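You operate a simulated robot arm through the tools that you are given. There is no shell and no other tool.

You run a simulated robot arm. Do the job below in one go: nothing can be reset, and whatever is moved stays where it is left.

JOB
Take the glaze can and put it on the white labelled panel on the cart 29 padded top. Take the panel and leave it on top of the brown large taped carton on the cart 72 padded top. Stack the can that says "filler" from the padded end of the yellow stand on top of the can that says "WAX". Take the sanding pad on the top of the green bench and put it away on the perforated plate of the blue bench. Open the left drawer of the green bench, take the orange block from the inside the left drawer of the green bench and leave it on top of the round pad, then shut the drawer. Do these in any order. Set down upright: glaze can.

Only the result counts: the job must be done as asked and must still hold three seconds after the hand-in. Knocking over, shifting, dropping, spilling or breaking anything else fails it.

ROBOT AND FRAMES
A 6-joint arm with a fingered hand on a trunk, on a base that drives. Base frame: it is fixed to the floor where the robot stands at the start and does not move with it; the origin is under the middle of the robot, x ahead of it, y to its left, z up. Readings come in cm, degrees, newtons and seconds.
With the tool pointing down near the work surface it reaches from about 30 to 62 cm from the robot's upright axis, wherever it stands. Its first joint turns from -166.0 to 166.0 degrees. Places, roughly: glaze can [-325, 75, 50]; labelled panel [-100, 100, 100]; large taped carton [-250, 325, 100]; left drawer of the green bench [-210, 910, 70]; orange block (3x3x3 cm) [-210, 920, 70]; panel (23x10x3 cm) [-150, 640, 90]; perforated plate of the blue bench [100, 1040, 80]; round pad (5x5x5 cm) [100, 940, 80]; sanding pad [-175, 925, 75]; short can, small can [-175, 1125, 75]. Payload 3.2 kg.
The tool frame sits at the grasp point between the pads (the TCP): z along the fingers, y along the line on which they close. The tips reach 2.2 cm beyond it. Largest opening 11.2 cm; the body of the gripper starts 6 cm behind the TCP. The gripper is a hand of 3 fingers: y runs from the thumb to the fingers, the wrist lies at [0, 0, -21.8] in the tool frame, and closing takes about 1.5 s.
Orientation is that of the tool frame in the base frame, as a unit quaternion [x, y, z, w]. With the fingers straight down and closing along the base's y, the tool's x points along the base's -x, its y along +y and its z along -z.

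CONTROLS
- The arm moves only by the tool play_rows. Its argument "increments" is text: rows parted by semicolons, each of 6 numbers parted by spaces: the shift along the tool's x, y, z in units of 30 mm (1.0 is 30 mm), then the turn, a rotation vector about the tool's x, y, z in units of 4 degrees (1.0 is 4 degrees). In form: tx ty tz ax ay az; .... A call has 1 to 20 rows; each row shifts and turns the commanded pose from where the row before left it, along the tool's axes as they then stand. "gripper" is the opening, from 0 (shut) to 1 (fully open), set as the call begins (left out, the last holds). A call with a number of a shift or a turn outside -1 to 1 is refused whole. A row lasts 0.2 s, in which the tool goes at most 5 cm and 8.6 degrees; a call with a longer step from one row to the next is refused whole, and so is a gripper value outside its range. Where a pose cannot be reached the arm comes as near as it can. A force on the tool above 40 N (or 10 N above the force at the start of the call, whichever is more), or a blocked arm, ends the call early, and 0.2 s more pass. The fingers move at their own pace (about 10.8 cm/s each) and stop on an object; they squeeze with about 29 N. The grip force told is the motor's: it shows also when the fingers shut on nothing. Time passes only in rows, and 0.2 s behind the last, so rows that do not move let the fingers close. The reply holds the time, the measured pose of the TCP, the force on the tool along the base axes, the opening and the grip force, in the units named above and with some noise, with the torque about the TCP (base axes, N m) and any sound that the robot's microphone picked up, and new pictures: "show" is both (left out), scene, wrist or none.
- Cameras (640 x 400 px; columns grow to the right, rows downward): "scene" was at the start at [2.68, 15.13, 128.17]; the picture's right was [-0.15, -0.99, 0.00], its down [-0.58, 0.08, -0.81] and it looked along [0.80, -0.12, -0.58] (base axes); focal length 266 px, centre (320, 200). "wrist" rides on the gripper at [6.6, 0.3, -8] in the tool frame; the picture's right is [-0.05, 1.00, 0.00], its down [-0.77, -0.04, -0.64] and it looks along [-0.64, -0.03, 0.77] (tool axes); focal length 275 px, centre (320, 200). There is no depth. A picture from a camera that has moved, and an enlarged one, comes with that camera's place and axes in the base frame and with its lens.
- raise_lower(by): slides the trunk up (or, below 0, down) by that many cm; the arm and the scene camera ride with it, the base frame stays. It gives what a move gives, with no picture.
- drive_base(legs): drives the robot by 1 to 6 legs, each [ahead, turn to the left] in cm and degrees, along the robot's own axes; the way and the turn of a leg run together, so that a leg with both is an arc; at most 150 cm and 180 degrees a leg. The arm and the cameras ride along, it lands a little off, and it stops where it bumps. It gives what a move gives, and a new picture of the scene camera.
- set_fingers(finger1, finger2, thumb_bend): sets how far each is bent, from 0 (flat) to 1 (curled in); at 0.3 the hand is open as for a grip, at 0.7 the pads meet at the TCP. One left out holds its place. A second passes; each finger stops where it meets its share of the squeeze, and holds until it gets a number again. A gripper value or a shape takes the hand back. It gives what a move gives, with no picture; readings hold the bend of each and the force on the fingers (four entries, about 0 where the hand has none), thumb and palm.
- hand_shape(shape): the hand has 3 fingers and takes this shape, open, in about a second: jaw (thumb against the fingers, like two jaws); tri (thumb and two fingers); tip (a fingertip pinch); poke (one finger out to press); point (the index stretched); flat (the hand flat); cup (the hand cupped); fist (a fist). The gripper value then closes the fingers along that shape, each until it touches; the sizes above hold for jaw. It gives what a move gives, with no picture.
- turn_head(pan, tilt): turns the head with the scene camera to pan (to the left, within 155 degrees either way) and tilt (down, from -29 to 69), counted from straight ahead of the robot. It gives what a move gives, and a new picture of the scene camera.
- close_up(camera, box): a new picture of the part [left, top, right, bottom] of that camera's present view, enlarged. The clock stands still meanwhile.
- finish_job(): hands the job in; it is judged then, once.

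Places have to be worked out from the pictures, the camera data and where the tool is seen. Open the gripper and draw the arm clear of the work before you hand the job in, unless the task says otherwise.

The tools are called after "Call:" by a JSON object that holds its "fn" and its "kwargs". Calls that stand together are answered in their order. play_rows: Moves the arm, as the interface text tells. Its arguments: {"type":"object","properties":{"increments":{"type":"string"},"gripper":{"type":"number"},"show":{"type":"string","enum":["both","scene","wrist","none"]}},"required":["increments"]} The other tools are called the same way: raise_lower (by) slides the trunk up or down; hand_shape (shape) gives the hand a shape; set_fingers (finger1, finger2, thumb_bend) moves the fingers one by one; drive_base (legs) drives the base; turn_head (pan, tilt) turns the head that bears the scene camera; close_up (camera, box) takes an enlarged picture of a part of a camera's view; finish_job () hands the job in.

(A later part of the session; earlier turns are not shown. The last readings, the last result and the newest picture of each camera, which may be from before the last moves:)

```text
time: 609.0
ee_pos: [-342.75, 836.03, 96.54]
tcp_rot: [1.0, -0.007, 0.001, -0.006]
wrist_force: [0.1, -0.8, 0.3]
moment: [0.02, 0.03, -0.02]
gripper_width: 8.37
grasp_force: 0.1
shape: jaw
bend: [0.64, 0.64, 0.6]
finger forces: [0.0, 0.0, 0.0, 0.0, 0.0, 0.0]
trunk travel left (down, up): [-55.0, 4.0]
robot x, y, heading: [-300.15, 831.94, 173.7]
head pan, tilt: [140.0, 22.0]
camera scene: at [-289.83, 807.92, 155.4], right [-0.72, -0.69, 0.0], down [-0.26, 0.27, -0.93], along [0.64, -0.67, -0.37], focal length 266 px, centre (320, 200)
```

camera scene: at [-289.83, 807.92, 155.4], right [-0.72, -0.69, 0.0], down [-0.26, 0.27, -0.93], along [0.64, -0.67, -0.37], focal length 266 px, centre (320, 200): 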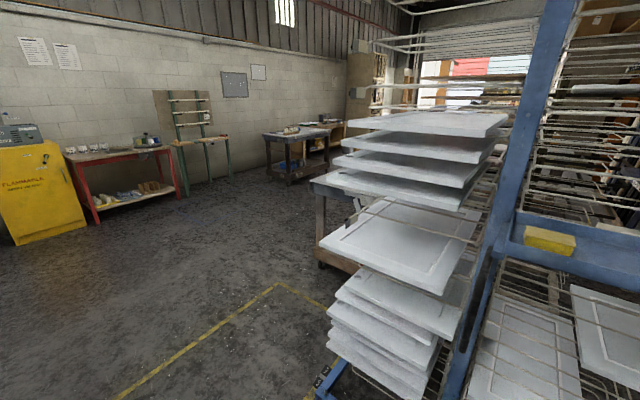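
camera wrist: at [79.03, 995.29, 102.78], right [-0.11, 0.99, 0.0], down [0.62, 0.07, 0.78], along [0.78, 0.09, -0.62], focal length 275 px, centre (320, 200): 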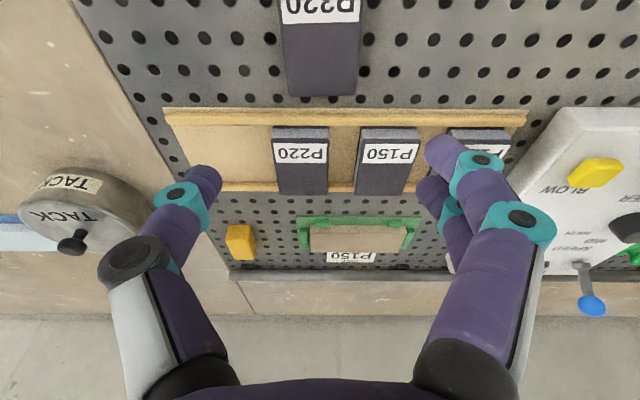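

I'm round on the drawer side again. I go in front of the open drawer, square to it, to grip its handle and push it shut under control.

Call:
{"fn": "drive_base", "kwargs": {"legs": [[0, -61.6], [86, 0], [0, -107.3]]}}

Call:
{"fn": "turn_head", "kwargs": {"pan": -5, "tilt": 45}}

```text
time: 620.8
ee_pos: [-289.46, 913.58, 96.55]
tcp_rot: [-0.074, 0.997, -0.005, 0.001]
wrist_force: [-0.5, 0.5, 0.8]
moment: [0.02, -0.02, -0.03]
gripper_width: 8.36
grasp_force: 0.1
shape: jaw
bend: [0.64, 0.64, 0.6]
finger forces: [0.0, 0.0, 0.0, 0.1, 0.1, 0.1]
trunk travel left (down, up): [-55.0, 4.0]
robot x, y, heading: [-332.27, 910.92, 3.1]
head pan, tilt: [140.0, 22.0]
camera scene: at [-346.4, 932.49, 155.31], right [0.6, 0.8, 0.0], down [0.3, -0.23, -0.93], along [-0.74, 0.56, -0.37], focal length 266 px, centre (320, 200)
```

scene: 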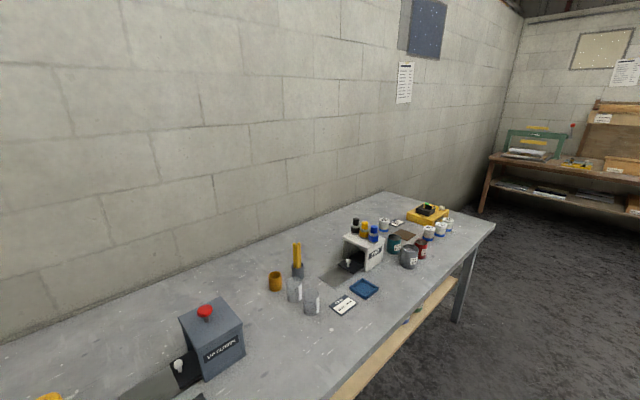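

```text
time: 623.1
ee_pos: [-289.64, 913.4, 96.56]
tcp_rot: [-0.073, 0.997, -0.006, 0.0]
wrist_force: [0.5, 0.5, -0.4]
moment: [-0.02, 0.02, 0.01]
gripper_width: 8.38
grasp_force: 0.1
shape: jaw
bend: [0.64, 0.64, 0.6]
finger forces: [0.1, 0.0, 0.0, 0.1, 0.1, 0.0]
trunk travel left (down, up): [-55.0, 4.0]
robot x, y, heading: [-332.28, 910.74, 3.1]
head pan, tilt: [-5.0, 45.0]
camera scene: at [-330.86, 926.62, 151.77], right [-0.03, -1.0, 0.0], down [-0.71, 0.02, -0.71], along [0.71, -0.02, -0.71], focal length 266 px, centre (320, 200)
```

scene: 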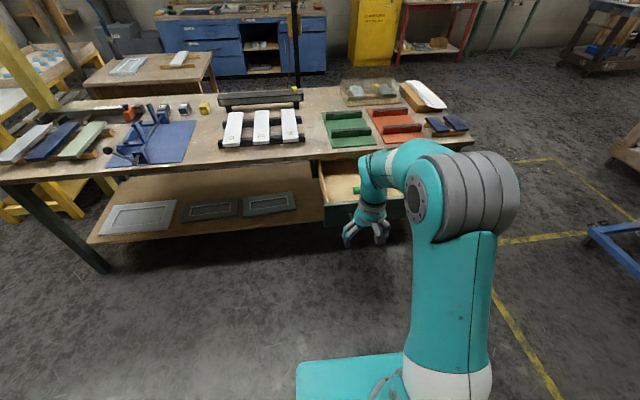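

I lower the trunk to handle height and turn the wrist a quarter turn again, rising slightly as I do.

Call:
{"fn": "raise_lower", "kwargs": {"by": -28}}

Call:
{"fn": "play_rows", "kwargs": {"increments": "0 0 -0.125 0 0 1; 0 0 -0.125 0 0 1; 0 0 -0.125 0 0 1; 0 0 -0.125 0 0 1; 0 0 -0.125 0 0 1; 0 0 -0.125 0 0 1; 0 0 -0.125 0 0 1; 0 0 -0.125 0 0 1; 0 0 -0.125 0 0 1; 0 0 -0.125 0 0 1; 0 0 -0.125 0 0 1; 0 0 -0.125 0 0 1; 0 0 -0.125 0 0 1; 0 0 -0.125 0 0 1; 0 0 -0.125 0 0 1; 0 0 -0.125 0 0 1; 0 0 -0.125 0 0 1; 0 0 -0.125 0 0 1; 0 0 -0.125 0 0 1; 0 0 -0.125 0 0 1", "gripper": 0.55, "show": "none"}}

Call:
{"fn": "play_rows", "kwargs": {"increments": "0 0 0 0 0 1; 0 0 0 0 0 1; 0 0 0 0 0 1; 0 0 0 0 0 0.2; -0.31 0.542 0 -1 0 0; -0.31 0.541 0.038 -1 0 0; -0.31 0.537 0.075 -1 0 0; -0.31 0.53 0.113 -1 0 0; -0.31 0.521 0.149 -1 0 0; -0.31 0.509 0.185 -1 0 0; -0.31 0.495 0.22 -1 0 0; -0.31 0.479 0.254 -1 0 0; -0.31 0.46 0.287 -1 0 0; -0.31 0.438 0.319 -1 0 0; -0.31 0.415 0.348 -1 0 0; -0.31 0.39 0.376 -1 0 0; 0 0 0 -0.5 0 0; 0 0 0 0 0 0"}}

```text
time: 625.9
ee_pos: [-289.49, 913.63, 68.47]
tcp_rot: [-0.073, 0.997, -0.005, 0.001]
wrist_force: [0.0, 0.0, 0.1]
moment: [0.01, -0.04, 0.01]
gripper_width: 8.38
grasp_force: 0.0
shape: jaw
bend: [0.64, 0.64, 0.6]
finger forces: [0.0, 0.0, 0.0, 0.0, 0.1, 0.0]
trunk travel left (down, up): [-27.0, 32.0]
robot x, y, heading: [-332.56, 911.0, 2.9]
head pan, tilt: [-5.0, 45.0]
```

```text
time: 630.1
ee_pos: [-289.66, 913.65, 76.15]
tcp_rot: [0.585, 0.811, -0.003, 0.005]
wrist_force: [0.3, 0.1, 0.3]
moment: [0.01, -0.01, 0.02]
gripper_width: 6.22
grasp_force: 0.1
shape: jaw
bend: [0.72, 0.72, 0.7]
finger forces: [0.0, 0.1, 0.0, 0.1, 0.1, 0.0]
trunk travel left (down, up): [-27.0, 32.0]
robot x, y, heading: [-332.03, 910.95, 3.0]
head pan, tilt: [-5.0, 45.0]
```

```text
time: 633.9
ee_pos: [-269.12, 904.4, 76.34]
tcp_rot: [0.608, 0.672, 0.31, 0.289]
wrist_force: [-0.1, 0.5, 0.1]
moment: [0.0, 0.01, 0.03]
gripper_width: 6.22
grasp_force: 0.0
shape: jaw
bend: [0.72, 0.72, 0.7]
finger forces: [0.0, 0.1, 0.1, 0.1, 0.0, 0.0]
trunk travel left (down, up): [-27.0, 32.0]
robot x, y, heading: [-332.06, 910.73, 3.3]
head pan, tilt: [-5.0, 45.0]
camera scene: at [-330.86, 926.61, 123.77], right [-0.04, -1.0, 0.0], down [-0.71, 0.02, -0.71], along [0.71, -0.03, -0.71], focal length 266 px, centre (320, 200)
camera wrist: at [-275.53, 910.61, 81.71], right [0.64, 0.02, 0.77], down [-0.43, -0.81, 0.39], along [0.63, -0.58, -0.51], focal length 275 px, centre (320, 200)
```

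scene: 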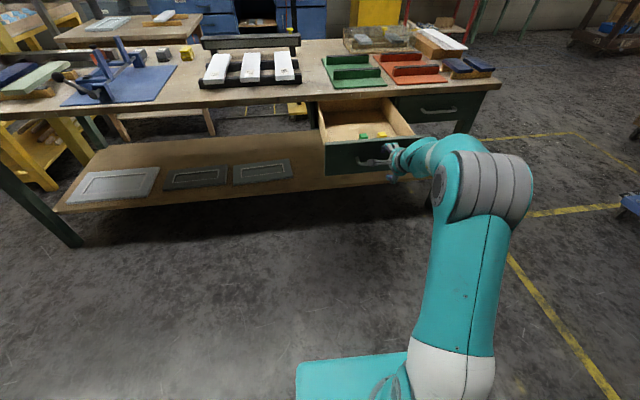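
wrist: 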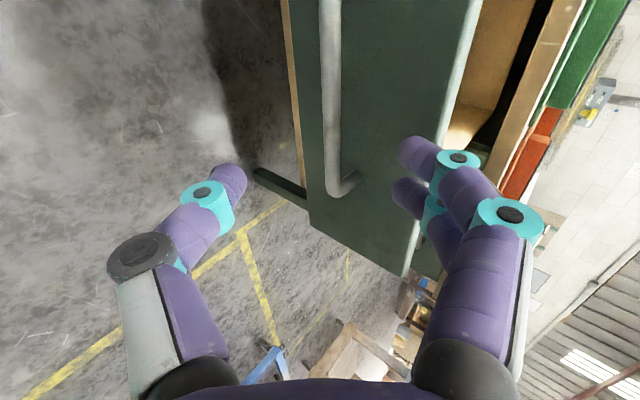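

The handle is right where expected, 9.3 cm ahead. I advance onto it and close.

Call:
{"fn": "play_rows", "kwargs": {"increments": "0 0.27 0 0 0 0; 0 0 0.5 0 0 0; 0 0 0.5 0 0 0; 0 0 0.5 0 0 0; 0 0 0.5 0 0 0; 0 0 0.4 0 0 0; 0 0 0.3 0 0 0; 0 0 0 0 0 0", "gripper": 0.5, "show": "wrist"}}

Call:
{"fn": "play_rows", "kwargs": {"increments": "0 0 0 0 0 0; 0 0 0 0 0 0; 0 0 0 0 0 0; 0 0 0 0 0 0; 0 0 0 0 0 0; 0 0 0 0 0 0; 0 0 0 0 0 0; 0 0 0 0 0 0", "gripper": 0, "show": "wrist"}}

```text
time: 635.7
ee_pos: [-262.55, 904.86, 71.76]
tcp_rot: [0.607, 0.672, 0.311, 0.288]
wrist_force: [-0.2, 0.5, 1.1]
moment: [0.04, 0.0, 0.0]
gripper_width: 5.65
grasp_force: 0.0
shape: jaw
bend: [0.72, 0.72, 0.7]
finger forces: [0.0, 0.1, 0.0, 0.0, 0.0, 0.1]
trunk travel left (down, up): [-27.0, 32.0]
robot x, y, heading: [-332.28, 910.48, 3.1]
head pan, tilt: [-5.0, 45.0]
camera wrist: at [-269.0, 911.18, 77.12], right [0.64, 0.02, 0.77], down [-0.43, -0.81, 0.39], along [0.63, -0.58, -0.51], focal length 275 px, centre (320, 200)
```

wrist: 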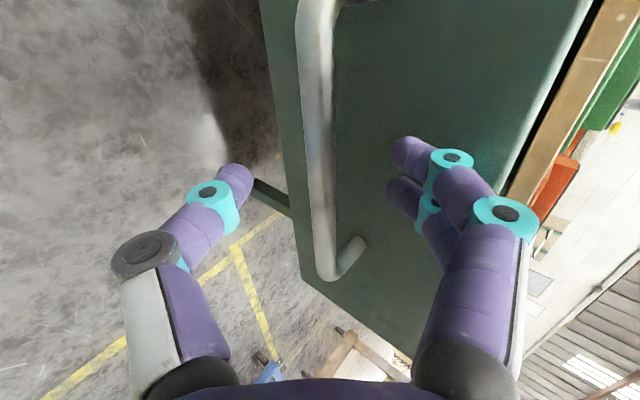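

```text
time: 637.5
ee_pos: [-262.56, 905.02, 71.84]
tcp_rot: [0.607, 0.672, 0.31, 0.289]
wrist_force: [0.2, 0.3, 3.3]
moment: [0.01, -0.05, 0.02]
gripper_width: 0.59
grasp_force: 29.5
shape: jaw
bend: [0.72, 0.72, 0.7]
finger forces: [12.5, 12.4, 0.0, 0.0, 23.0, 0.0]
trunk travel left (down, up): [-27.0, 32.0]
robot x, y, heading: [-332.13, 910.51, 3.0]
head pan, tilt: [-5.0, 45.0]
camera wrist: at [-269.04, 911.17, 77.15], right [0.64, 0.02, 0.77], down [-0.43, -0.81, 0.39], along [0.63, -0.58, -0.51], focal length 275 px, centre (320, 200)
```

wrist: 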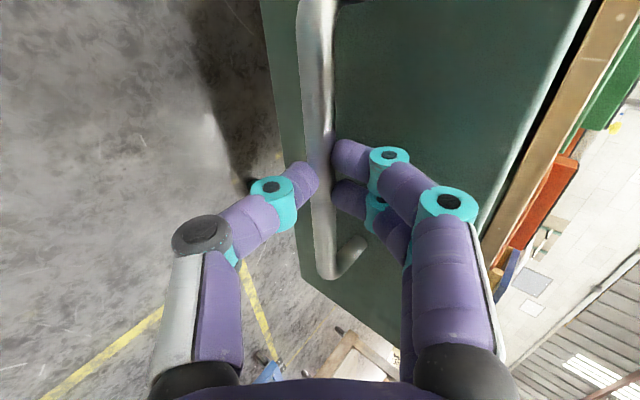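

The handle is held. I push the drawer in by driving forward in short legs, correcting sideways along the drawer's 6° line after each.

Call:
{"fn": "drive_base", "kwargs": {"legs": [[7, 0]]}}

Call:
{"fn": "play_rows", "kwargs": {"increments": "0.06 0 0 0 0 0; 0.06 0 0 0 0 0; 0 0 0 0 0 0", "show": "none"}}

```text
time: 638.5
ee_pos: [-255.29, 905.66, 71.71]
tcp_rot: [0.607, 0.673, 0.309, 0.288]
wrist_force: [-2.5, 21.6, 4.5]
moment: [0.15, -0.05, 0.34]
gripper_width: 0.56
grasp_force: 28.9
shape: jaw
bend: [0.71, 0.72, 0.7]
finger forces: [13.5, 13.3, 0.0, 0.1, 22.1, 0.0]
trunk travel left (down, up): [-27.0, 32.0]
robot x, y, heading: [-324.67, 911.23, 3.0]
head pan, tilt: [-5.0, 45.0]
camera scene: at [-323.82, 927.23, 123.74], right [-0.03, -1.0, 0.0], down [-0.71, 0.02, -0.71], along [0.71, -0.02, -0.71], focal length 266 px, centre (320, 200)
```

scene: 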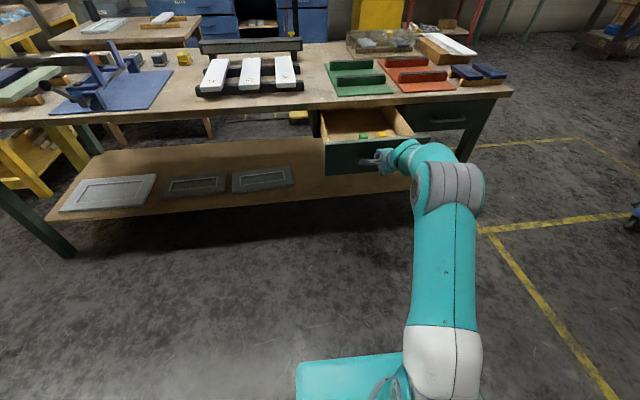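

```text
time: 639.3
ee_pos: [-255.39, 905.73, 71.75]
tcp_rot: [0.608, 0.672, 0.309, 0.288]
wrist_force: [0.3, -1.7, 4.0]
moment: [0.0, -0.05, -0.03]
gripper_width: 0.57
grasp_force: 29.0
shape: jaw
bend: [0.71, 0.72, 0.7]
finger forces: [12.6, 12.6, 0.0, 0.0, 21.6, 0.1]
trunk travel left (down, up): [-27.0, 32.0]
robot x, y, heading: [-324.51, 911.09, 3.0]
head pan, tilt: [-5.0, 45.0]
```

The correction zeroes the side force. I repeat: 7 cm forward, then correct, twice more.

Call:
{"fn": "drive_base", "kwargs": {"legs": [[7, 0]]}}

Call:
{"fn": "play_rows", "kwargs": {"increments": "0.06 0 0 0 0 0; 0.06 0 0 0 0 0; 0 0 0 0 0 0", "show": "none"}}

Call:
{"fn": "drive_base", "kwargs": {"legs": [[7, 0]]}}

Call:
{"fn": "play_rows", "kwargs": {"increments": "0.06 0 0 0 0 0; 0.06 0 0 0 0 0; 0 0 0 0 0 0", "show": "none"}}

```text
time: 640.4
ee_pos: [-248.52, 906.36, 71.8]
tcp_rot: [0.607, 0.673, 0.31, 0.287]
wrist_force: [-1.6, 12.1, 6.0]
moment: [0.12, -0.08, 0.19]
gripper_width: 0.55
grasp_force: 29.3
shape: jaw
bend: [0.71, 0.72, 0.7]
finger forces: [13.3, 13.3, 0.0, 0.0, 20.9, 0.0]
trunk travel left (down, up): [-27.0, 32.0]
robot x, y, heading: [-317.96, 911.45, 3.2]
head pan, tilt: [-5.0, 45.0]
camera scene: at [-316.93, 927.52, 123.75], right [-0.03, -1.0, 0.0], down [-0.71, 0.02, -0.71], along [0.71, -0.02, -0.71], focal length 266 px, centre (320, 200)
```

scene: 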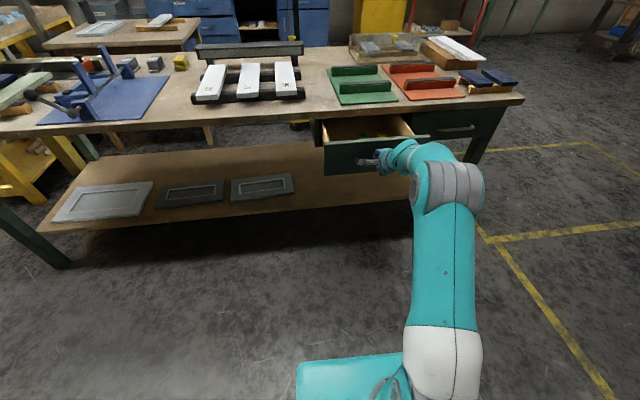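

```text
time: 641.1
ee_pos: [-248.56, 906.44, 71.87]
tcp_rot: [0.608, 0.672, 0.31, 0.287]
wrist_force: [2.2, -8.4, 5.1]
moment: [-0.06, -0.06, -0.12]
gripper_width: 0.54
grasp_force: 28.8
shape: jaw
bend: [0.71, 0.72, 0.7]
finger forces: [12.6, 12.7, 0.1, 0.0, 20.2, 0.1]
trunk travel left (down, up): [-27.0, 32.0]
robot x, y, heading: [-317.87, 911.57, 3.2]
head pan, tilt: [-5.0, 45.0]
```

```text
time: 642.2
ee_pos: [-241.71, 907.16, 71.82]
tcp_rot: [0.606, 0.674, 0.311, 0.287]
wrist_force: [-0.6, 2.7, 6.3]
moment: [0.04, -0.14, 0.04]
gripper_width: 0.53
grasp_force: 29.1
shape: jaw
bend: [0.71, 0.72, 0.7]
finger forces: [13.2, 13.3, 0.0, 0.0, 19.3, 0.1]
trunk travel left (down, up): [-27.0, 32.0]
robot x, y, heading: [-311.29, 912.05, 3.3]
head pan, tilt: [-5.0, 45.0]
camera scene: at [-310.14, 927.81, 123.77], right [-0.03, -1.0, 0.0], down [-0.71, 0.02, -0.71], along [0.71, -0.02, -0.71], focal length 266 px, centre (320, 200)
```

scene: 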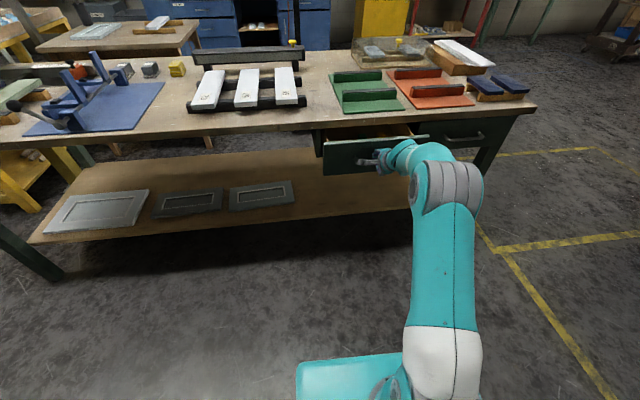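

```text
time: 643.0
ee_pos: [-241.79, 907.37, 71.82]
tcp_rot: [0.607, 0.673, 0.311, 0.287]
wrist_force: [-0.1, -9.4, 6.9]
moment: [-0.06, -0.11, -0.17]
gripper_width: 0.49
grasp_force: 29.1
shape: jaw
bend: [0.71, 0.72, 0.72]
finger forces: [10.7, 10.8, 0.1, 0.0, 19.3, 0.0]
trunk travel left (down, up): [-27.0, 32.0]
robot x, y, heading: [-311.41, 911.87, 3.2]
head pan, tilt: [-5.0, 45.0]
```

9.4 cm to go. One more 5 cm leg with the base, then I finish gently with the arm.

Call:
{"fn": "drive_base", "kwargs": {"legs": [[5, 0]]}}

Call:
{"fn": "play_rows", "kwargs": {"increments": "0.02 0.107 0.128 0 0 0; 0 0.107 0.128 0 0 0; 0 0.107 0.128 0 0 0; 0 0.107 0.128 0 0 0; 0 0.107 0.128 0 0 0; 0 0.107 0.128 0 0 0; 0 0 0 0 0 0"}}

```text
time: 643.9
ee_pos: [-236.9, 907.87, 72.2]
tcp_rot: [0.605, 0.673, 0.312, 0.289]
wrist_force: [0.4, 7.2, 28.8]
moment: [0.1, -0.23, 0.1]
gripper_width: 0.18
grasp_force: 28.7
shape: jaw
bend: [0.75, 0.75, 0.82]
finger forces: [17.7, 17.5, 0.1, 0.0, 0.0, 0.0]
trunk travel left (down, up): [-27.0, 32.0]
robot x, y, heading: [-306.66, 912.21, 3.5]
head pan, tilt: [-5.0, 45.0]
camera scene: at [-305.47, 928.15, 123.8], right [-0.03, -1.0, 0.0], down [-0.7, 0.02, -0.71], along [0.71, -0.02, -0.7], focal length 266 px, centre (320, 200)
```

scene: 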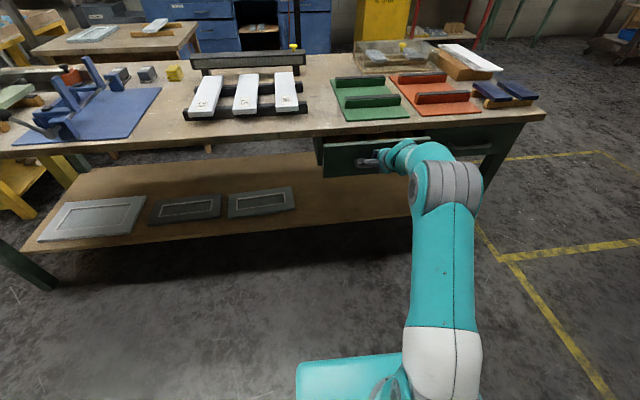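

```text
time: 645.5
ee_pos: [-233.84, 907.99, 72.34]
tcp_rot: [0.606, 0.672, 0.314, 0.289]
wrist_force: [-1.0, 2.7, 27.0]
moment: [0.05, -0.2, 0.07]
gripper_width: 0.15
grasp_force: 29.0
shape: jaw
bend: [0.76, 0.76, 0.82]
finger forces: [17.2, 17.4, 0.0, 0.0, 0.0, 0.0]
trunk travel left (down, up): [-27.0, 32.0]
robot x, y, heading: [-306.58, 912.11, 3.5]
head pan, tilt: [-5.0, 45.0]
camera scene: at [-305.46, 928.12, 123.77], right [-0.03, -1.0, 0.0], down [-0.7, 0.02, -0.71], along [0.71, -0.02, -0.7], focal length 266 px, centre (320, 200)
camera wrist: at [-240.5, 914.24, 77.63], right [0.64, 0.02, 0.77], down [-0.43, -0.81, 0.38], along [0.64, -0.58, -0.51], focal length 275 px, centre (320, 200)
```

scene: 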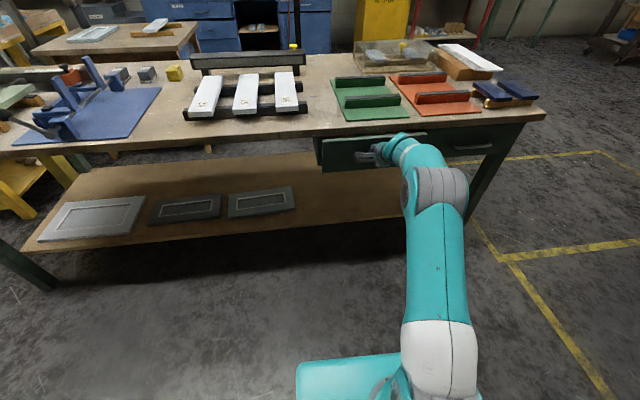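
wrist: 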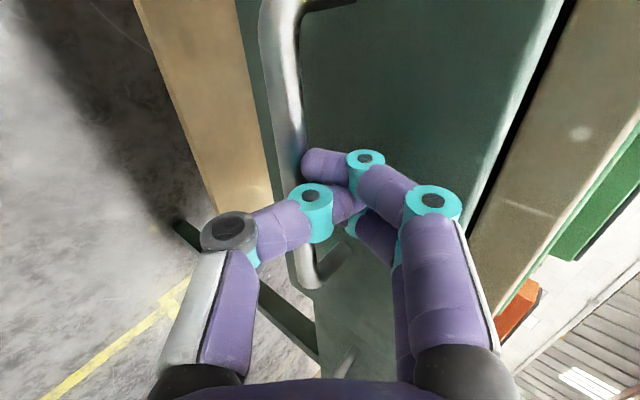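

The bar slipped out below the closed fingers; they now rest on top of it against the drawer face. I lift 1.5 cm and look at how far the drawer still stands out.

Call:
{"fn": "play_rows", "kwargs": {"increments": "0 0.128 -0.107 0 0 0; 0 0.128 -0.107 0 0 0; 0 0.128 -0.107 0 0 0; 0 0 0 0 0 0", "show": "wrist"}}

Call:
{"fn": "close_up", "kwargs": {"camera": "scene", "box": [290, 110, 470, 200]}}

```text
time: 646.5
ee_pos: [-233.89, 908.18, 73.43]
tcp_rot: [0.607, 0.673, 0.312, 0.286]
wrist_force: [0.6, -1.3, 0.6]
moment: [0.0, 0.01, -0.01]
gripper_width: 0.03
grasp_force: 29.4
shape: jaw
bend: [0.75, 0.75, 0.82]
finger forces: [0.0, 0.0, 0.0, 0.0, 0.0, 0.1]
trunk travel left (down, up): [-27.0, 32.0]
robot x, y, heading: [-306.33, 912.16, 3.3]
head pan, tilt: [-5.0, 45.0]
camera wrist: at [-240.44, 914.21, 78.86], right [0.64, 0.02, 0.77], down [-0.43, -0.82, 0.39], along [0.63, -0.58, -0.51], focal length 275 px, centre (320, 200)
```

wrist: 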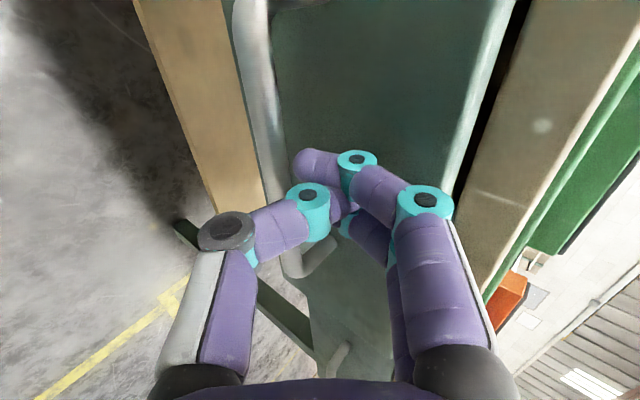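

```text
3.56 times, centred on (380, 155) of scene
camera zoom: at [-305.12, 928.07, 123.76], right [-0.03, -1.0, 0.0], down [-0.71, 0.02, -0.71], along [0.71, -0.02, -0.71], focal length 945 px, centre (107, 360)
```

zoom: 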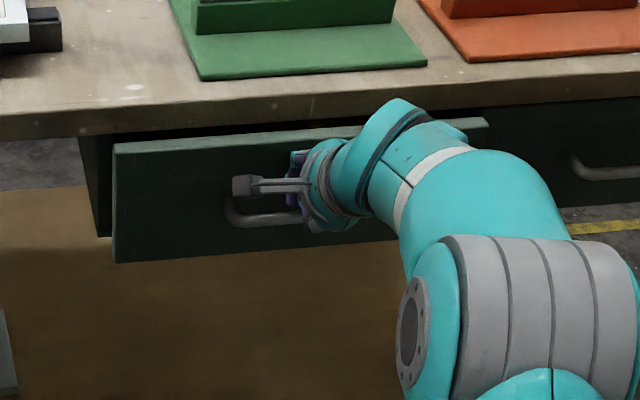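

The drawer stands out about 5 cm. The closed fingertips are above the bar in front of the face, so I push straight in with them.

Call:
{"fn": "play_rows", "kwargs": {"increments": "0 0.107 0.128 0 0 0; 0 0.107 0.128 0 0 0; 0 0.107 0.128 0 0 0; 0 0.107 0.128 0 0 0; 0 0.107 0.128 0 0 0; 0 0.107 0.128 0 0 0; 0 0.107 0.128 0 0 0; 0 0.107 0.128 0 0 0; 0 0 0 0 0 0", "show": "wrist"}}

Call:
{"fn": "close_up", "kwargs": {"camera": "scene", "box": [290, 110, 470, 200]}}

```text
time: 648.5
ee_pos: [-229.81, 908.55, 73.35]
tcp_rot: [0.606, 0.672, 0.313, 0.287]
wrist_force: [0.1, 0.2, 0.3]
moment: [-0.03, -0.01, -0.03]
gripper_width: 0.0
grasp_force: 28.9
shape: jaw
bend: [0.75, 0.75, 0.82]
finger forces: [0.1, 0.1, 0.1, 0.0, 0.0, 0.1]
trunk travel left (down, up): [-27.0, 32.0]
robot x, y, heading: [-306.06, 912.43, 3.5]
head pan, tilt: [-5.0, 45.0]
camera wrist: at [-236.37, 914.6, 78.86], right [0.64, 0.02, 0.77], down [-0.43, -0.82, 0.39], along [0.63, -0.58, -0.51], focal length 275 px, centre (320, 200)
```

wrist: 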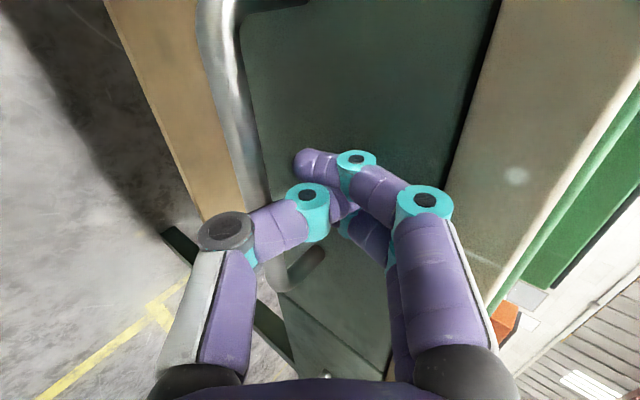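

```text
3.56 times, centred on (380, 155) of scene
camera zoom: at [-305.12, 928.07, 123.77], right [-0.03, -1.0, 0.0], down [-0.71, 0.02, -0.71], along [0.71, -0.02, -0.71], focal length 945 px, centre (107, 360)
```

zoom: 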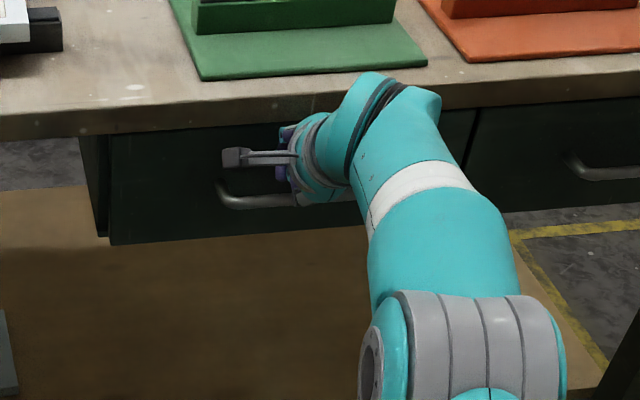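

The drawer's bottom edge now lines up with the neighbouring closed drawer. I push a bit more until resistance shows it is fully shut.

Call:
{"fn": "play_rows", "kwargs": {"increments": "0 0.064 0.077 0 0 0; 0 0.064 0.077 0 0 0; 0 0.064 0.077 0 0 0; 0 0 0 0 0 0", "show": "none"}}

Call:
{"fn": "play_rows", "kwargs": {"increments": "0 0.064 0.077 0 0 0; 0 0.064 0.077 0 0 0; 0 0.064 0.077 0 0 0; 0 0 0 0 0 0", "show": "wrist"}}

```text
time: 649.5
ee_pos: [-228.93, 908.64, 73.5]
tcp_rot: [0.606, 0.673, 0.312, 0.287]
wrist_force: [1.1, 0.0, 0.3]
moment: [0.0, 0.0, 0.0]
gripper_width: 0.01
grasp_force: 29.0
shape: jaw
bend: [0.75, 0.75, 0.82]
finger forces: [0.1, 0.0, 0.0, 0.1, 0.1, 0.0]
trunk travel left (down, up): [-27.0, 32.0]
robot x, y, heading: [-306.42, 912.3, 3.3]
head pan, tilt: [-5.0, 45.0]
```

```text
time: 650.5
ee_pos: [-228.59, 908.61, 73.72]
tcp_rot: [0.607, 0.672, 0.313, 0.287]
wrist_force: [-31.0, -7.0, 0.5]
moment: [0.0, -0.01, -0.01]
gripper_width: 0.17
grasp_force: 28.9
shape: jaw
bend: [0.75, 0.75, 0.8]
finger forces: [0.0, 0.1, 0.0, 0.0, 41.4, 0.0]
out of reach, approached as far as the arm can: row 3
trunk travel left (down, up): [-27.0, 32.0]
robot x, y, heading: [-306.15, 911.99, 3.5]
head pan, tilt: [-5.0, 45.0]
camera wrist: at [-235.2, 914.75, 79.04], right [0.64, 0.02, 0.77], down [-0.43, -0.81, 0.38], along [0.64, -0.58, -0.51], focal length 275 px, centre (320, 200)
```

wrist: 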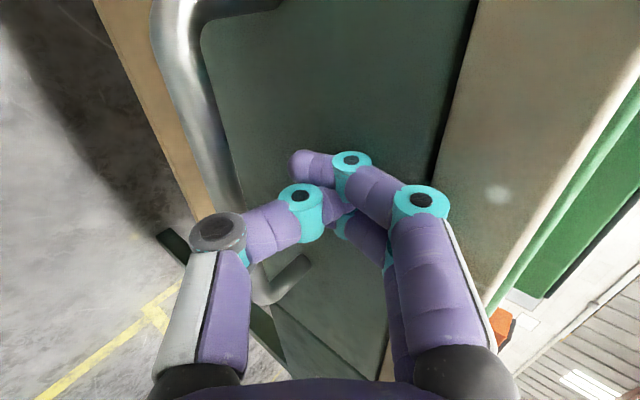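

A firm stop at 31 N: the drawer is shut. I back the hand away from it.

Call:
{"fn": "play_rows", "kwargs": {"increments": "0 -0.05 -0.06 0 0 0; 0 -0.107 -0.128 0 0 0; 0 -0.214 -0.256 0 0 0; 0 -0.3 -0.36 0 0 0; 0 -0.3 -0.36 0 0 0; 0 -0.3 -0.36 0 0 0; 0 -0.3 -0.36 0 0 0; 0 0 0 0 0 0"}}

Call:
{"fn": "close_up", "kwargs": {"camera": "scene", "box": [290, 90, 530, 210]}}

```text
time: 652.3
ee_pos: [-235.79, 907.87, 73.47]
tcp_rot: [0.607, 0.672, 0.312, 0.287]
wrist_force: [1.7, -0.4, 0.0]
moment: [0.02, 0.03, -0.02]
gripper_width: 0.0
grasp_force: 29.3
shape: jaw
bend: [0.75, 0.75, 0.82]
finger forces: [0.1, 0.0, 0.0, 0.0, 0.1, 0.1]
trunk travel left (down, up): [-27.0, 32.0]
robot x, y, heading: [-306.06, 912.21, 3.5]
head pan, tilt: [-5.0, 45.0]
camera scene: at [-305.13, 928.06, 123.77], right [-0.03, -1.0, 0.0], down [-0.71, 0.02, -0.71], along [0.71, -0.02, -0.71], focal length 266 px, centre (320, 200)
camera wrist: at [-242.36, 914.03, 78.85], right [0.64, 0.02, 0.77], down [-0.43, -0.81, 0.39], along [0.64, -0.58, -0.51], focal length 275 px, centre (320, 200)
```

scene: 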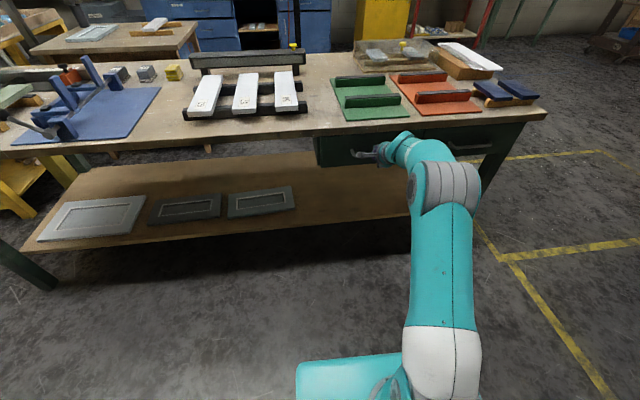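
wrist: 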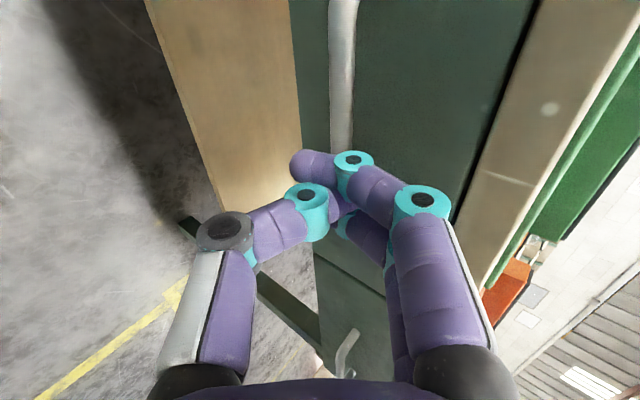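

```text
2.67 times, centred on (410, 150) of scene
camera zoom: at [-305.13, 928.06, 123.77], right [-0.03, -1.0, 0.0], down [-0.71, 0.02, -0.71], along [0.71, -0.02, -0.71], focal length 709 px, centre (80, 333)
```

zoom: 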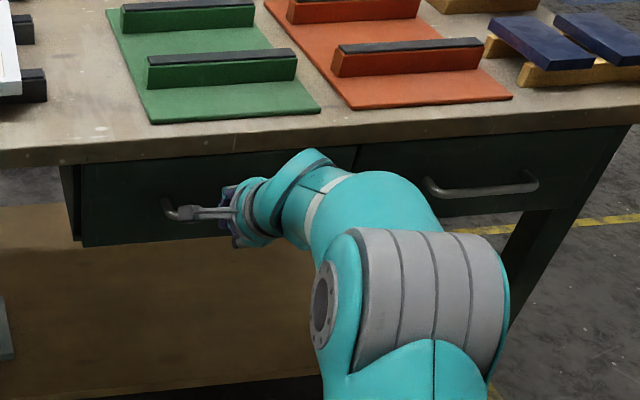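

The bar is back at x≈-231, so the drawer is shut. I back off, raise the trunk and return the tool to pointing down for the cans.

Call:
{"fn": "drive_base", "kwargs": {"legs": [[-14, 0]]}}

Call:
{"fn": "raise_lower", "kwargs": {"by": 25}}

Call:
{"fn": "play_rows", "kwargs": {"increments": "0 -0.2 0 1 0 0; 0 -0.2 0 1 0 0; 0 -0.2 0 1 0 0; 0 -0.2 0 1 0 0; 0 -0.2 0 1 0 0; 0 -0.2 0 1 0 0; 0 -0.2 0 1 0 0; 0 -0.2 0 1 0 0; 0 -0.2 0 1 0 0; 0 -0.2 0 1 0 0; 0 -0.2 0 1 0 0; 0 -0.2 0 1 0 0; 0 0 0 0.5 0 0; 0 0 0 0 0 -1; 0 0 0 0 0 -1; 0 0 0 0 0 -1; 0 0 0 0 0 -1; 0 0 0 0 0 -1; 0 0 0 0 0 -1; 0 0 0 0 0 -1", "gripper": 1, "show": "none"}}

Call:
{"fn": "play_rows", "kwargs": {"increments": "0 0 0 0 0 -1; 0 0 0 0 0 -1; 0 0 0 0 0 -1; 0 0 0 0 0 -1; 0 0 0 0 0 -1; 0 0 0 0 0 -1; 0 0 0 0 0 -1; 0 0 0 0 0 -1; 0 0 0 0 0 -1; 0 0 0 0 0 -1; 0 0 0 0 0 -1; 0 0 0 0 0 -1; 0 0 0 0 0 -1; 0 0 0 0 0 -1; 0 0 0 0 0 -1; 0 0 0 0 0 -0.5; 0 0 0 0 0 0", "show": "scene"}}

```text
time: 653.6
ee_pos: [-249.91, 906.92, 73.37]
tcp_rot: [0.607, 0.672, 0.312, 0.287]
wrist_force: [0.0, -0.3, -0.7]
moment: [0.01, 0.0, 0.03]
gripper_width: 0.0
grasp_force: 29.0
shape: jaw
bend: [0.75, 0.75, 0.82]
finger forces: [0.1, 0.0, 0.0, 0.0, 0.0, 0.0]
trunk travel left (down, up): [-27.0, 32.0]
robot x, y, heading: [-320.51, 911.34, 3.4]
head pan, tilt: [-5.0, 45.0]
camera scene: at [-319.17, 927.22, 123.77], right [-0.03, -1.0, 0.0], down [-0.71, 0.02, -0.71], along [0.71, -0.02, -0.71], focal length 266 px, centre (320, 200)
```

scene: 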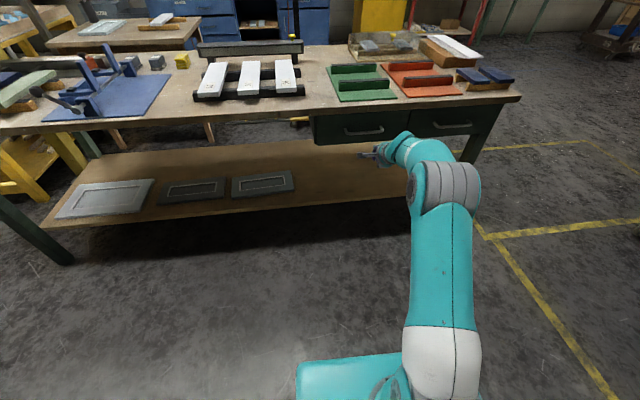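

```text
time: 656.2
ee_pos: [-249.95, 906.83, 98.4]
tcp_rot: [0.607, 0.672, 0.312, 0.287]
wrist_force: [0.2, 1.7, -0.3]
moment: [-0.04, 0.04, -0.03]
gripper_width: 0.0
grasp_force: 28.8
shape: jaw
bend: [0.75, 0.75, 0.82]
finger forces: [0.0, 0.0, 0.1, 0.0, 0.0, 0.0]
trunk travel left (down, up): [-52.0, 7.0]
robot x, y, heading: [-320.06, 911.35, 3.2]
head pan, tilt: [-5.0, 45.0]
```

```text
time: 660.4
ee_pos: [-259.64, 908.05, 93.99]
tcp_rot: [0.472, 0.881, -0.002, 0.004]
wrist_force: [-0.2, -0.8, 0.8]
moment: [0.01, -0.02, 0.0]
gripper_width: 11.18
grasp_force: 0.0
shape: jaw
bend: [0.3, 0.3, 0.3]
finger forces: [0.1, 0.0, 0.0, 0.0, 0.0, 0.0]
out of reach, approached as far as the arm can: row 9, 10, 11, 12, 13
trunk travel left (down, up): [-52.0, 7.0]
robot x, y, heading: [-320.02, 911.7, 3.2]
head pan, tilt: [-5.0, 45.0]
```

```text
time: 664.0
ee_pos: [-259.59, 908.17, 94.02]
tcp_rot: [-0.049, 0.999, -0.003, 0.002]
wrist_force: [-0.1, 0.1, 0.7]
moment: [-0.02, 0.02, -0.02]
gripper_width: 11.2
grasp_force: 0.1
shape: jaw
bend: [0.3, 0.3, 0.3]
finger forces: [0.0, 0.0, 0.1, 0.0, 0.0, 0.0]
trunk travel left (down, up): [-52.0, 7.0]
robot x, y, heading: [-320.4, 911.52, 3.4]
head pan, tilt: [-5.0, 45.0]
camera scene: at [-319.18, 927.22, 148.77], right [-0.03, -1.0, 0.0], down [-0.71, 0.02, -0.71], along [0.71, -0.02, -0.71], focal length 266 px, centre (320, 200)
```

scene: 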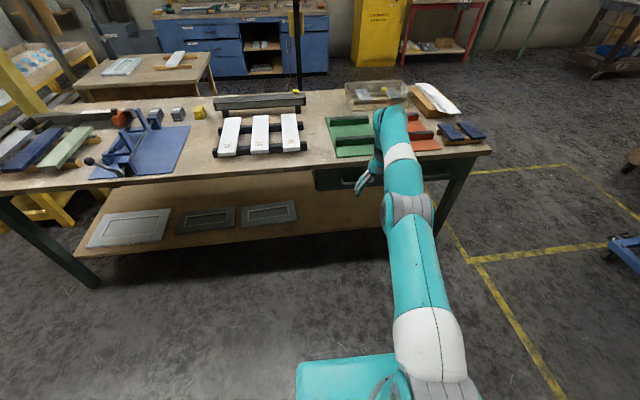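

Both drawers look alike and shut. The arm is stretched out, so I pull the hand in toward the robot and check that it follows.

Call:
{"fn": "play_rows", "kwargs": {"increments": "0.2 0 0 0 0 0; 0.4 0 0 0 0 0; 0.6 0 0 0 0 0; 0.8 0 0 0 0 0; 0.8 0 0 0 0 0; 0.8 0 0 0 0 0; 0.8 0 0 0 0 0; 0.8 0 0 0 0 0; 0 0 0 0 0 0", "show": "none"}}

Call:
{"fn": "turn_head", "kwargs": {"pan": 55, "tilt": 22}}

Call:
{"fn": "close_up", "kwargs": {"camera": "scene", "box": [250, 110, 550, 300]}}

```text
time: 666.0
ee_pos: [-275.13, 906.69, 94.11]
tcp_rot: [-0.049, 0.999, -0.004, 0.002]
wrist_force: [0.0, 0.2, 0.1]
moment: [-0.01, -0.01, 0.01]
gripper_width: 11.21
grasp_force: 0.1
shape: jaw
bend: [0.3, 0.3, 0.3]
finger forces: [0.0, 0.0, 0.1, 0.1, 0.1, 0.0]
trunk travel left (down, up): [-52.0, 7.0]
robot x, y, heading: [-320.34, 911.3, 3.2]
head pan, tilt: [-5.0, 45.0]
```

```text
time: 667.3
ee_pos: [-275.08, 906.71, 94.09]
tcp_rot: [-0.049, 0.999, -0.004, 0.002]
wrist_force: [0.4, -0.1, -0.6]
moment: [-0.01, 0.0, 0.02]
gripper_width: 11.22
grasp_force: 0.1
shape: jaw
bend: [0.3, 0.3, 0.3]
finger forces: [0.0, 0.0, 0.1, 0.1, 0.0, 0.0]
trunk travel left (down, up): [-52.0, 7.0]
robot x, y, heading: [-320.27, 911.74, 2.9]
head pan, tilt: [55.0, 22.0]
camera scene: at [-322.43, 935.35, 152.31], right [0.85, -0.53, 0.0], down [-0.2, -0.32, -0.93], along [0.49, 0.79, -0.37], focal length 266 px, centre (320, 200)
```

scene: 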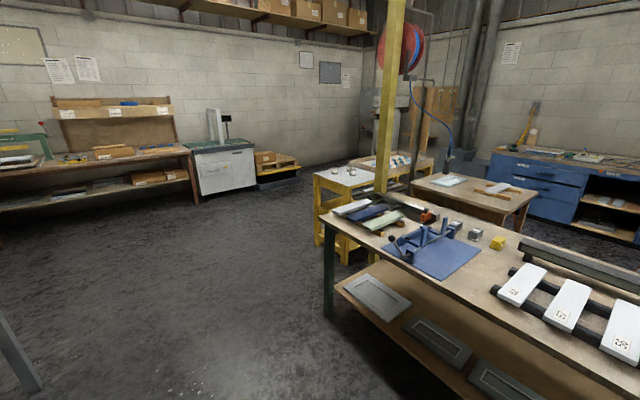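

```text
2.11 times, centred on (400, 205) of scene
camera zoom: at [-322.43, 935.35, 152.31], right [0.85, -0.53, 0.0], down [-0.2, -0.32, -0.93], along [0.49, 0.79, -0.37], focal length 560 px, centre (152, 190)
```

zoom: 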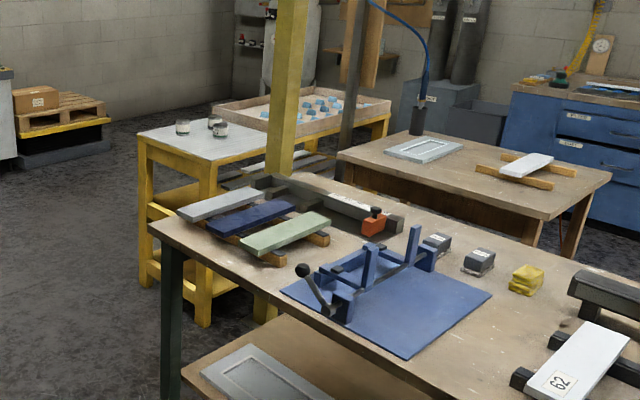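

Three cans stand on the padded end, around (-182, 1136), (-170, 1124) and (-157, 1145). I drive round to the stand's free -x side and look at the labels.

Call:
{"fn": "drive_base", "kwargs": {"legs": [[0, 87], [110, 0], [108, 0], [0, -88], [50, 0]]}}

Call:
{"fn": "turn_head", "kwargs": {"pan": 10, "tilt": 30}}

Call:
{"fn": "close_up", "kwargs": {"camera": "scene", "box": [200, 100, 440, 250]}}

```text
time: 688.1
ee_pos: [-226.73, 1128.75, 93.99]
tcp_rot: [-0.047, 0.999, -0.003, 0.002]
wrist_force: [0.3, 0.2, 0.6]
moment: [0.01, 0.01, -0.03]
gripper_width: 11.2
grasp_force: 0.1
shape: jaw
bend: [0.3, 0.3, 0.3]
finger forces: [0.0, 0.0, 0.1, 0.1, 0.0, 0.0]
trunk travel left (down, up): [-52.0, 7.0]
robot x, y, heading: [-272.14, 1133.54, 3.2]
head pan, tilt: [55.0, 22.0]
camera scene: at [-274.06, 1157.63, 152.31], right [0.85, -0.53, 0.0], down [-0.2, -0.32, -0.93], along [0.49, 0.79, -0.37], focal length 266 px, centre (320, 200)
```

scene: 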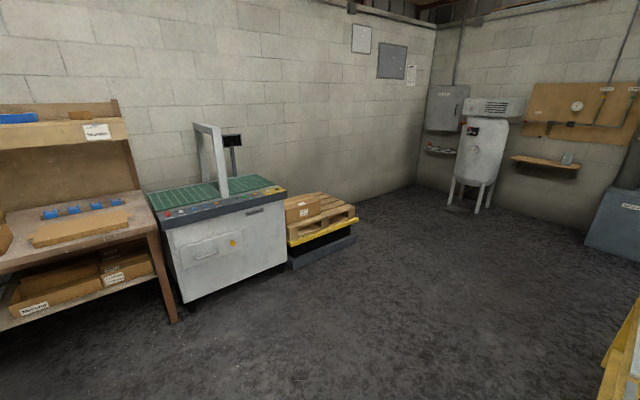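

```text
time: 689.2
ee_pos: [-226.91, 1128.85, 93.98]
tcp_rot: [-0.048, 0.999, -0.004, 0.001]
wrist_force: [-0.3, 0.1, 0.5]
moment: [0.0, 0.03, 0.0]
gripper_width: 11.23
grasp_force: 0.1
shape: jaw
bend: [0.3, 0.3, 0.3]
finger forces: [0.0, 0.1, 0.0, 0.1, 0.1, 0.0]
trunk travel left (down, up): [-52.0, 7.0]
robot x, y, heading: [-271.95, 1133.61, 3.4]
head pan, tilt: [10.0, 30.0]
camera scene: at [-270.19, 1151.82, 151.03], right [0.23, -0.97, 0.0], down [-0.49, -0.11, -0.87], along [0.84, 0.2, -0.5], focal length 266 px, centre (320, 200)
```

scene: 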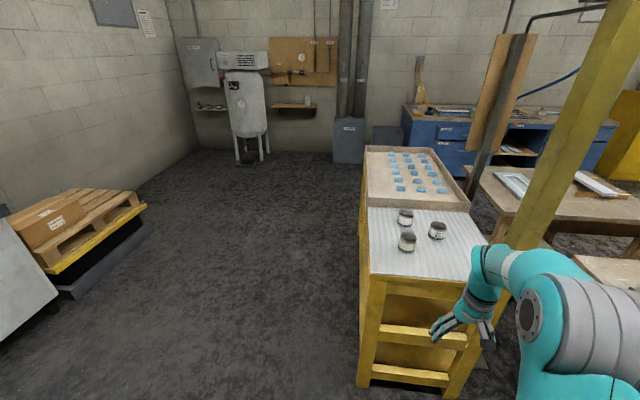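

```text
2.67 times, centred on (320, 175) of scene
camera zoom: at [-270.19, 1151.82, 151.03], right [0.23, -0.97, 0.0], down [-0.49, -0.11, -0.87], along [0.84, 0.2, -0.5], focal length 709 px, centre (320, 267)
```

zoom: 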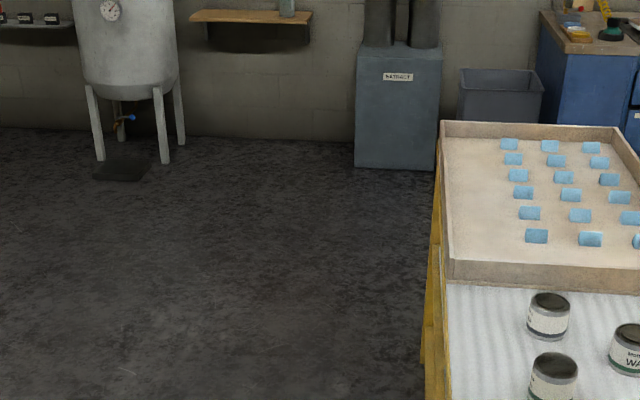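

The three cans are in view. I zoom in on the labels.

Call:
{"fn": "close_up", "kwargs": {"camera": "scene", "box": [380, 195, 470, 265]}}

Call:
{"fn": "close_up", "kwargs": {"camera": "wrist", "box": [0, 0, 640, 400]}}

```text
5.71 times, centred on (425, 230) of scene
camera zoom: at [-270.19, 1151.82, 151.03], right [0.23, -0.97, 0.0], down [-0.49, -0.11, -0.87], along [0.84, 0.2, -0.5], focal length 1519 px, centre (-280, 29)
```

zoom: 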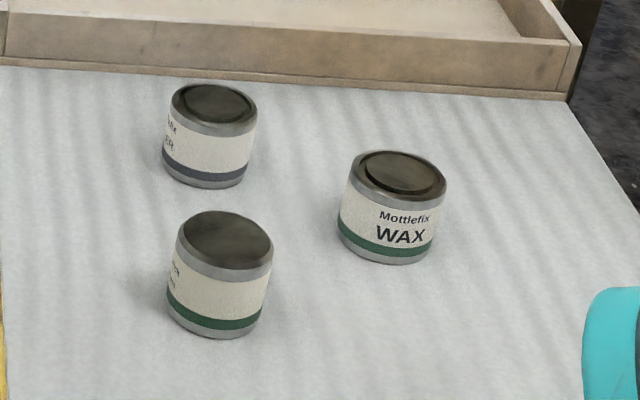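

```text
1.00 times, centred on (320, 200) of wrist (not enlarged: the box is as wide or as high as the picture)
camera zoom: at [-233.37, 1128.62, 102.08], right [-0.05, 1.0, -0.01], down [0.77, 0.04, 0.64], along [0.64, 0.03, -0.77], focal length 275 px, centre (320, 200)
```

zoom: 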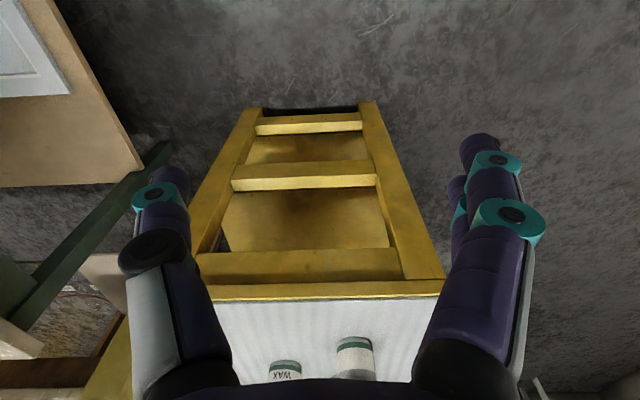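

The right can is WAX, but the other two labels face away toward +y. I drive a little to that side to read them.

Call:
{"fn": "drive_base", "kwargs": {"legs": [[0, 60], [60, 0], [0, -90]]}}

Call:
{"fn": "turn_head", "kwargs": {"pan": -10, "tilt": 30}}

```text
time: 699.1
ee_pos: [-209.54, 1159.79, 93.96]
tcp_rot: [0.217, 0.976, -0.004, 0.0]
wrist_force: [0.5, 0.4, -0.4]
moment: [0.03, 0.01, 0.04]
gripper_width: 11.18
grasp_force: 0.0
shape: jaw
bend: [0.3, 0.3, 0.3]
finger forces: [0.0, 0.1, 0.1, 0.0, 0.0, 0.0]
trunk travel left (down, up): [-52.0, 7.0]
robot x, y, heading: [-245.74, 1186.88, -27.3]
head pan, tilt: [10.0, 30.0]
camera scene: at [-235.02, 1201.61, 151.03], right [-0.3, -0.95, 0.0], down [-0.48, 0.15, -0.87], along [0.83, -0.26, -0.5], focal length 266 px, centre (320, 200)
```

scene: 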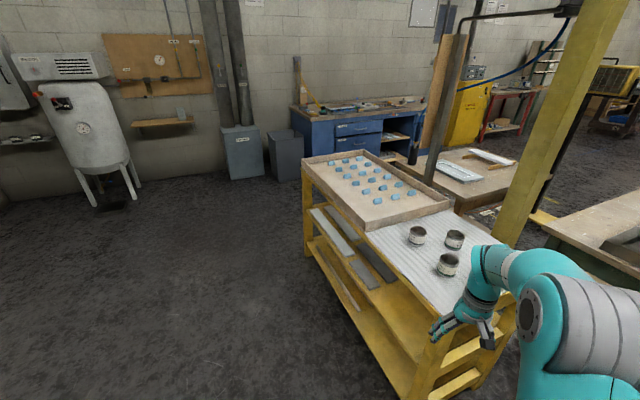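

```text
time: 699.9
ee_pos: [-209.51, 1159.8, 94.01]
tcp_rot: [0.217, 0.976, -0.004, 0.001]
wrist_force: [-0.2, 0.2, -0.4]
moment: [0.03, -0.01, 0.0]
gripper_width: 11.2
grasp_force: 0.0
shape: jaw
bend: [0.3, 0.3, 0.3]
finger forces: [0.0, 0.0, 0.0, 0.1, 0.0, 0.1]
trunk travel left (down, up): [-52.0, 7.0]
robot x, y, heading: [-246.05, 1187.06, -27.2]
head pan, tilt: [-10.0, 30.0]
camera scene: at [-236.45, 1198.84, 151.03], right [-0.61, -0.8, 0.0], down [-0.4, 0.3, -0.87], along [0.69, -0.52, -0.5], focal length 266 px, centre (320, 200)
```

scene: 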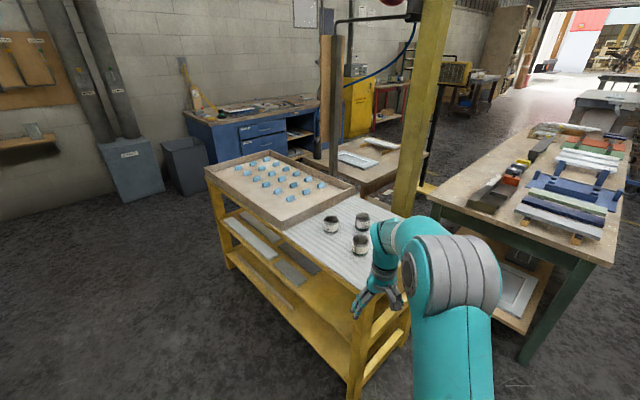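

Call:
{"fn": "close_up", "kwargs": {"camera": "scene", "box": [310, 200, 390, 265]}}

```text
6.15 times, centred on (350, 232) of scene
camera zoom: at [-236.45, 1198.84, 151.03], right [-0.61, -0.8, 0.0], down [-0.4, 0.3, -0.87], along [0.69, -0.52, -0.5], focal length 1636 px, centre (135, 0)
```

zoom: 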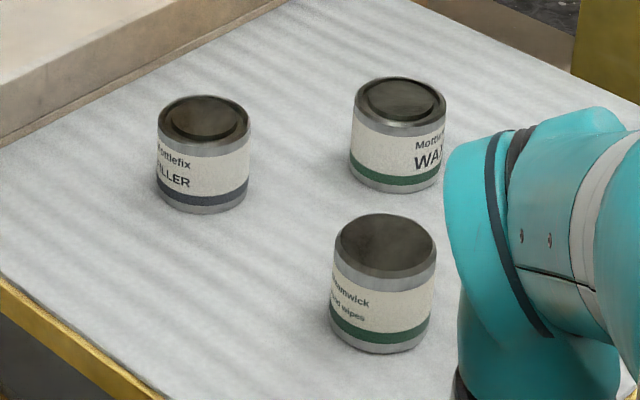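

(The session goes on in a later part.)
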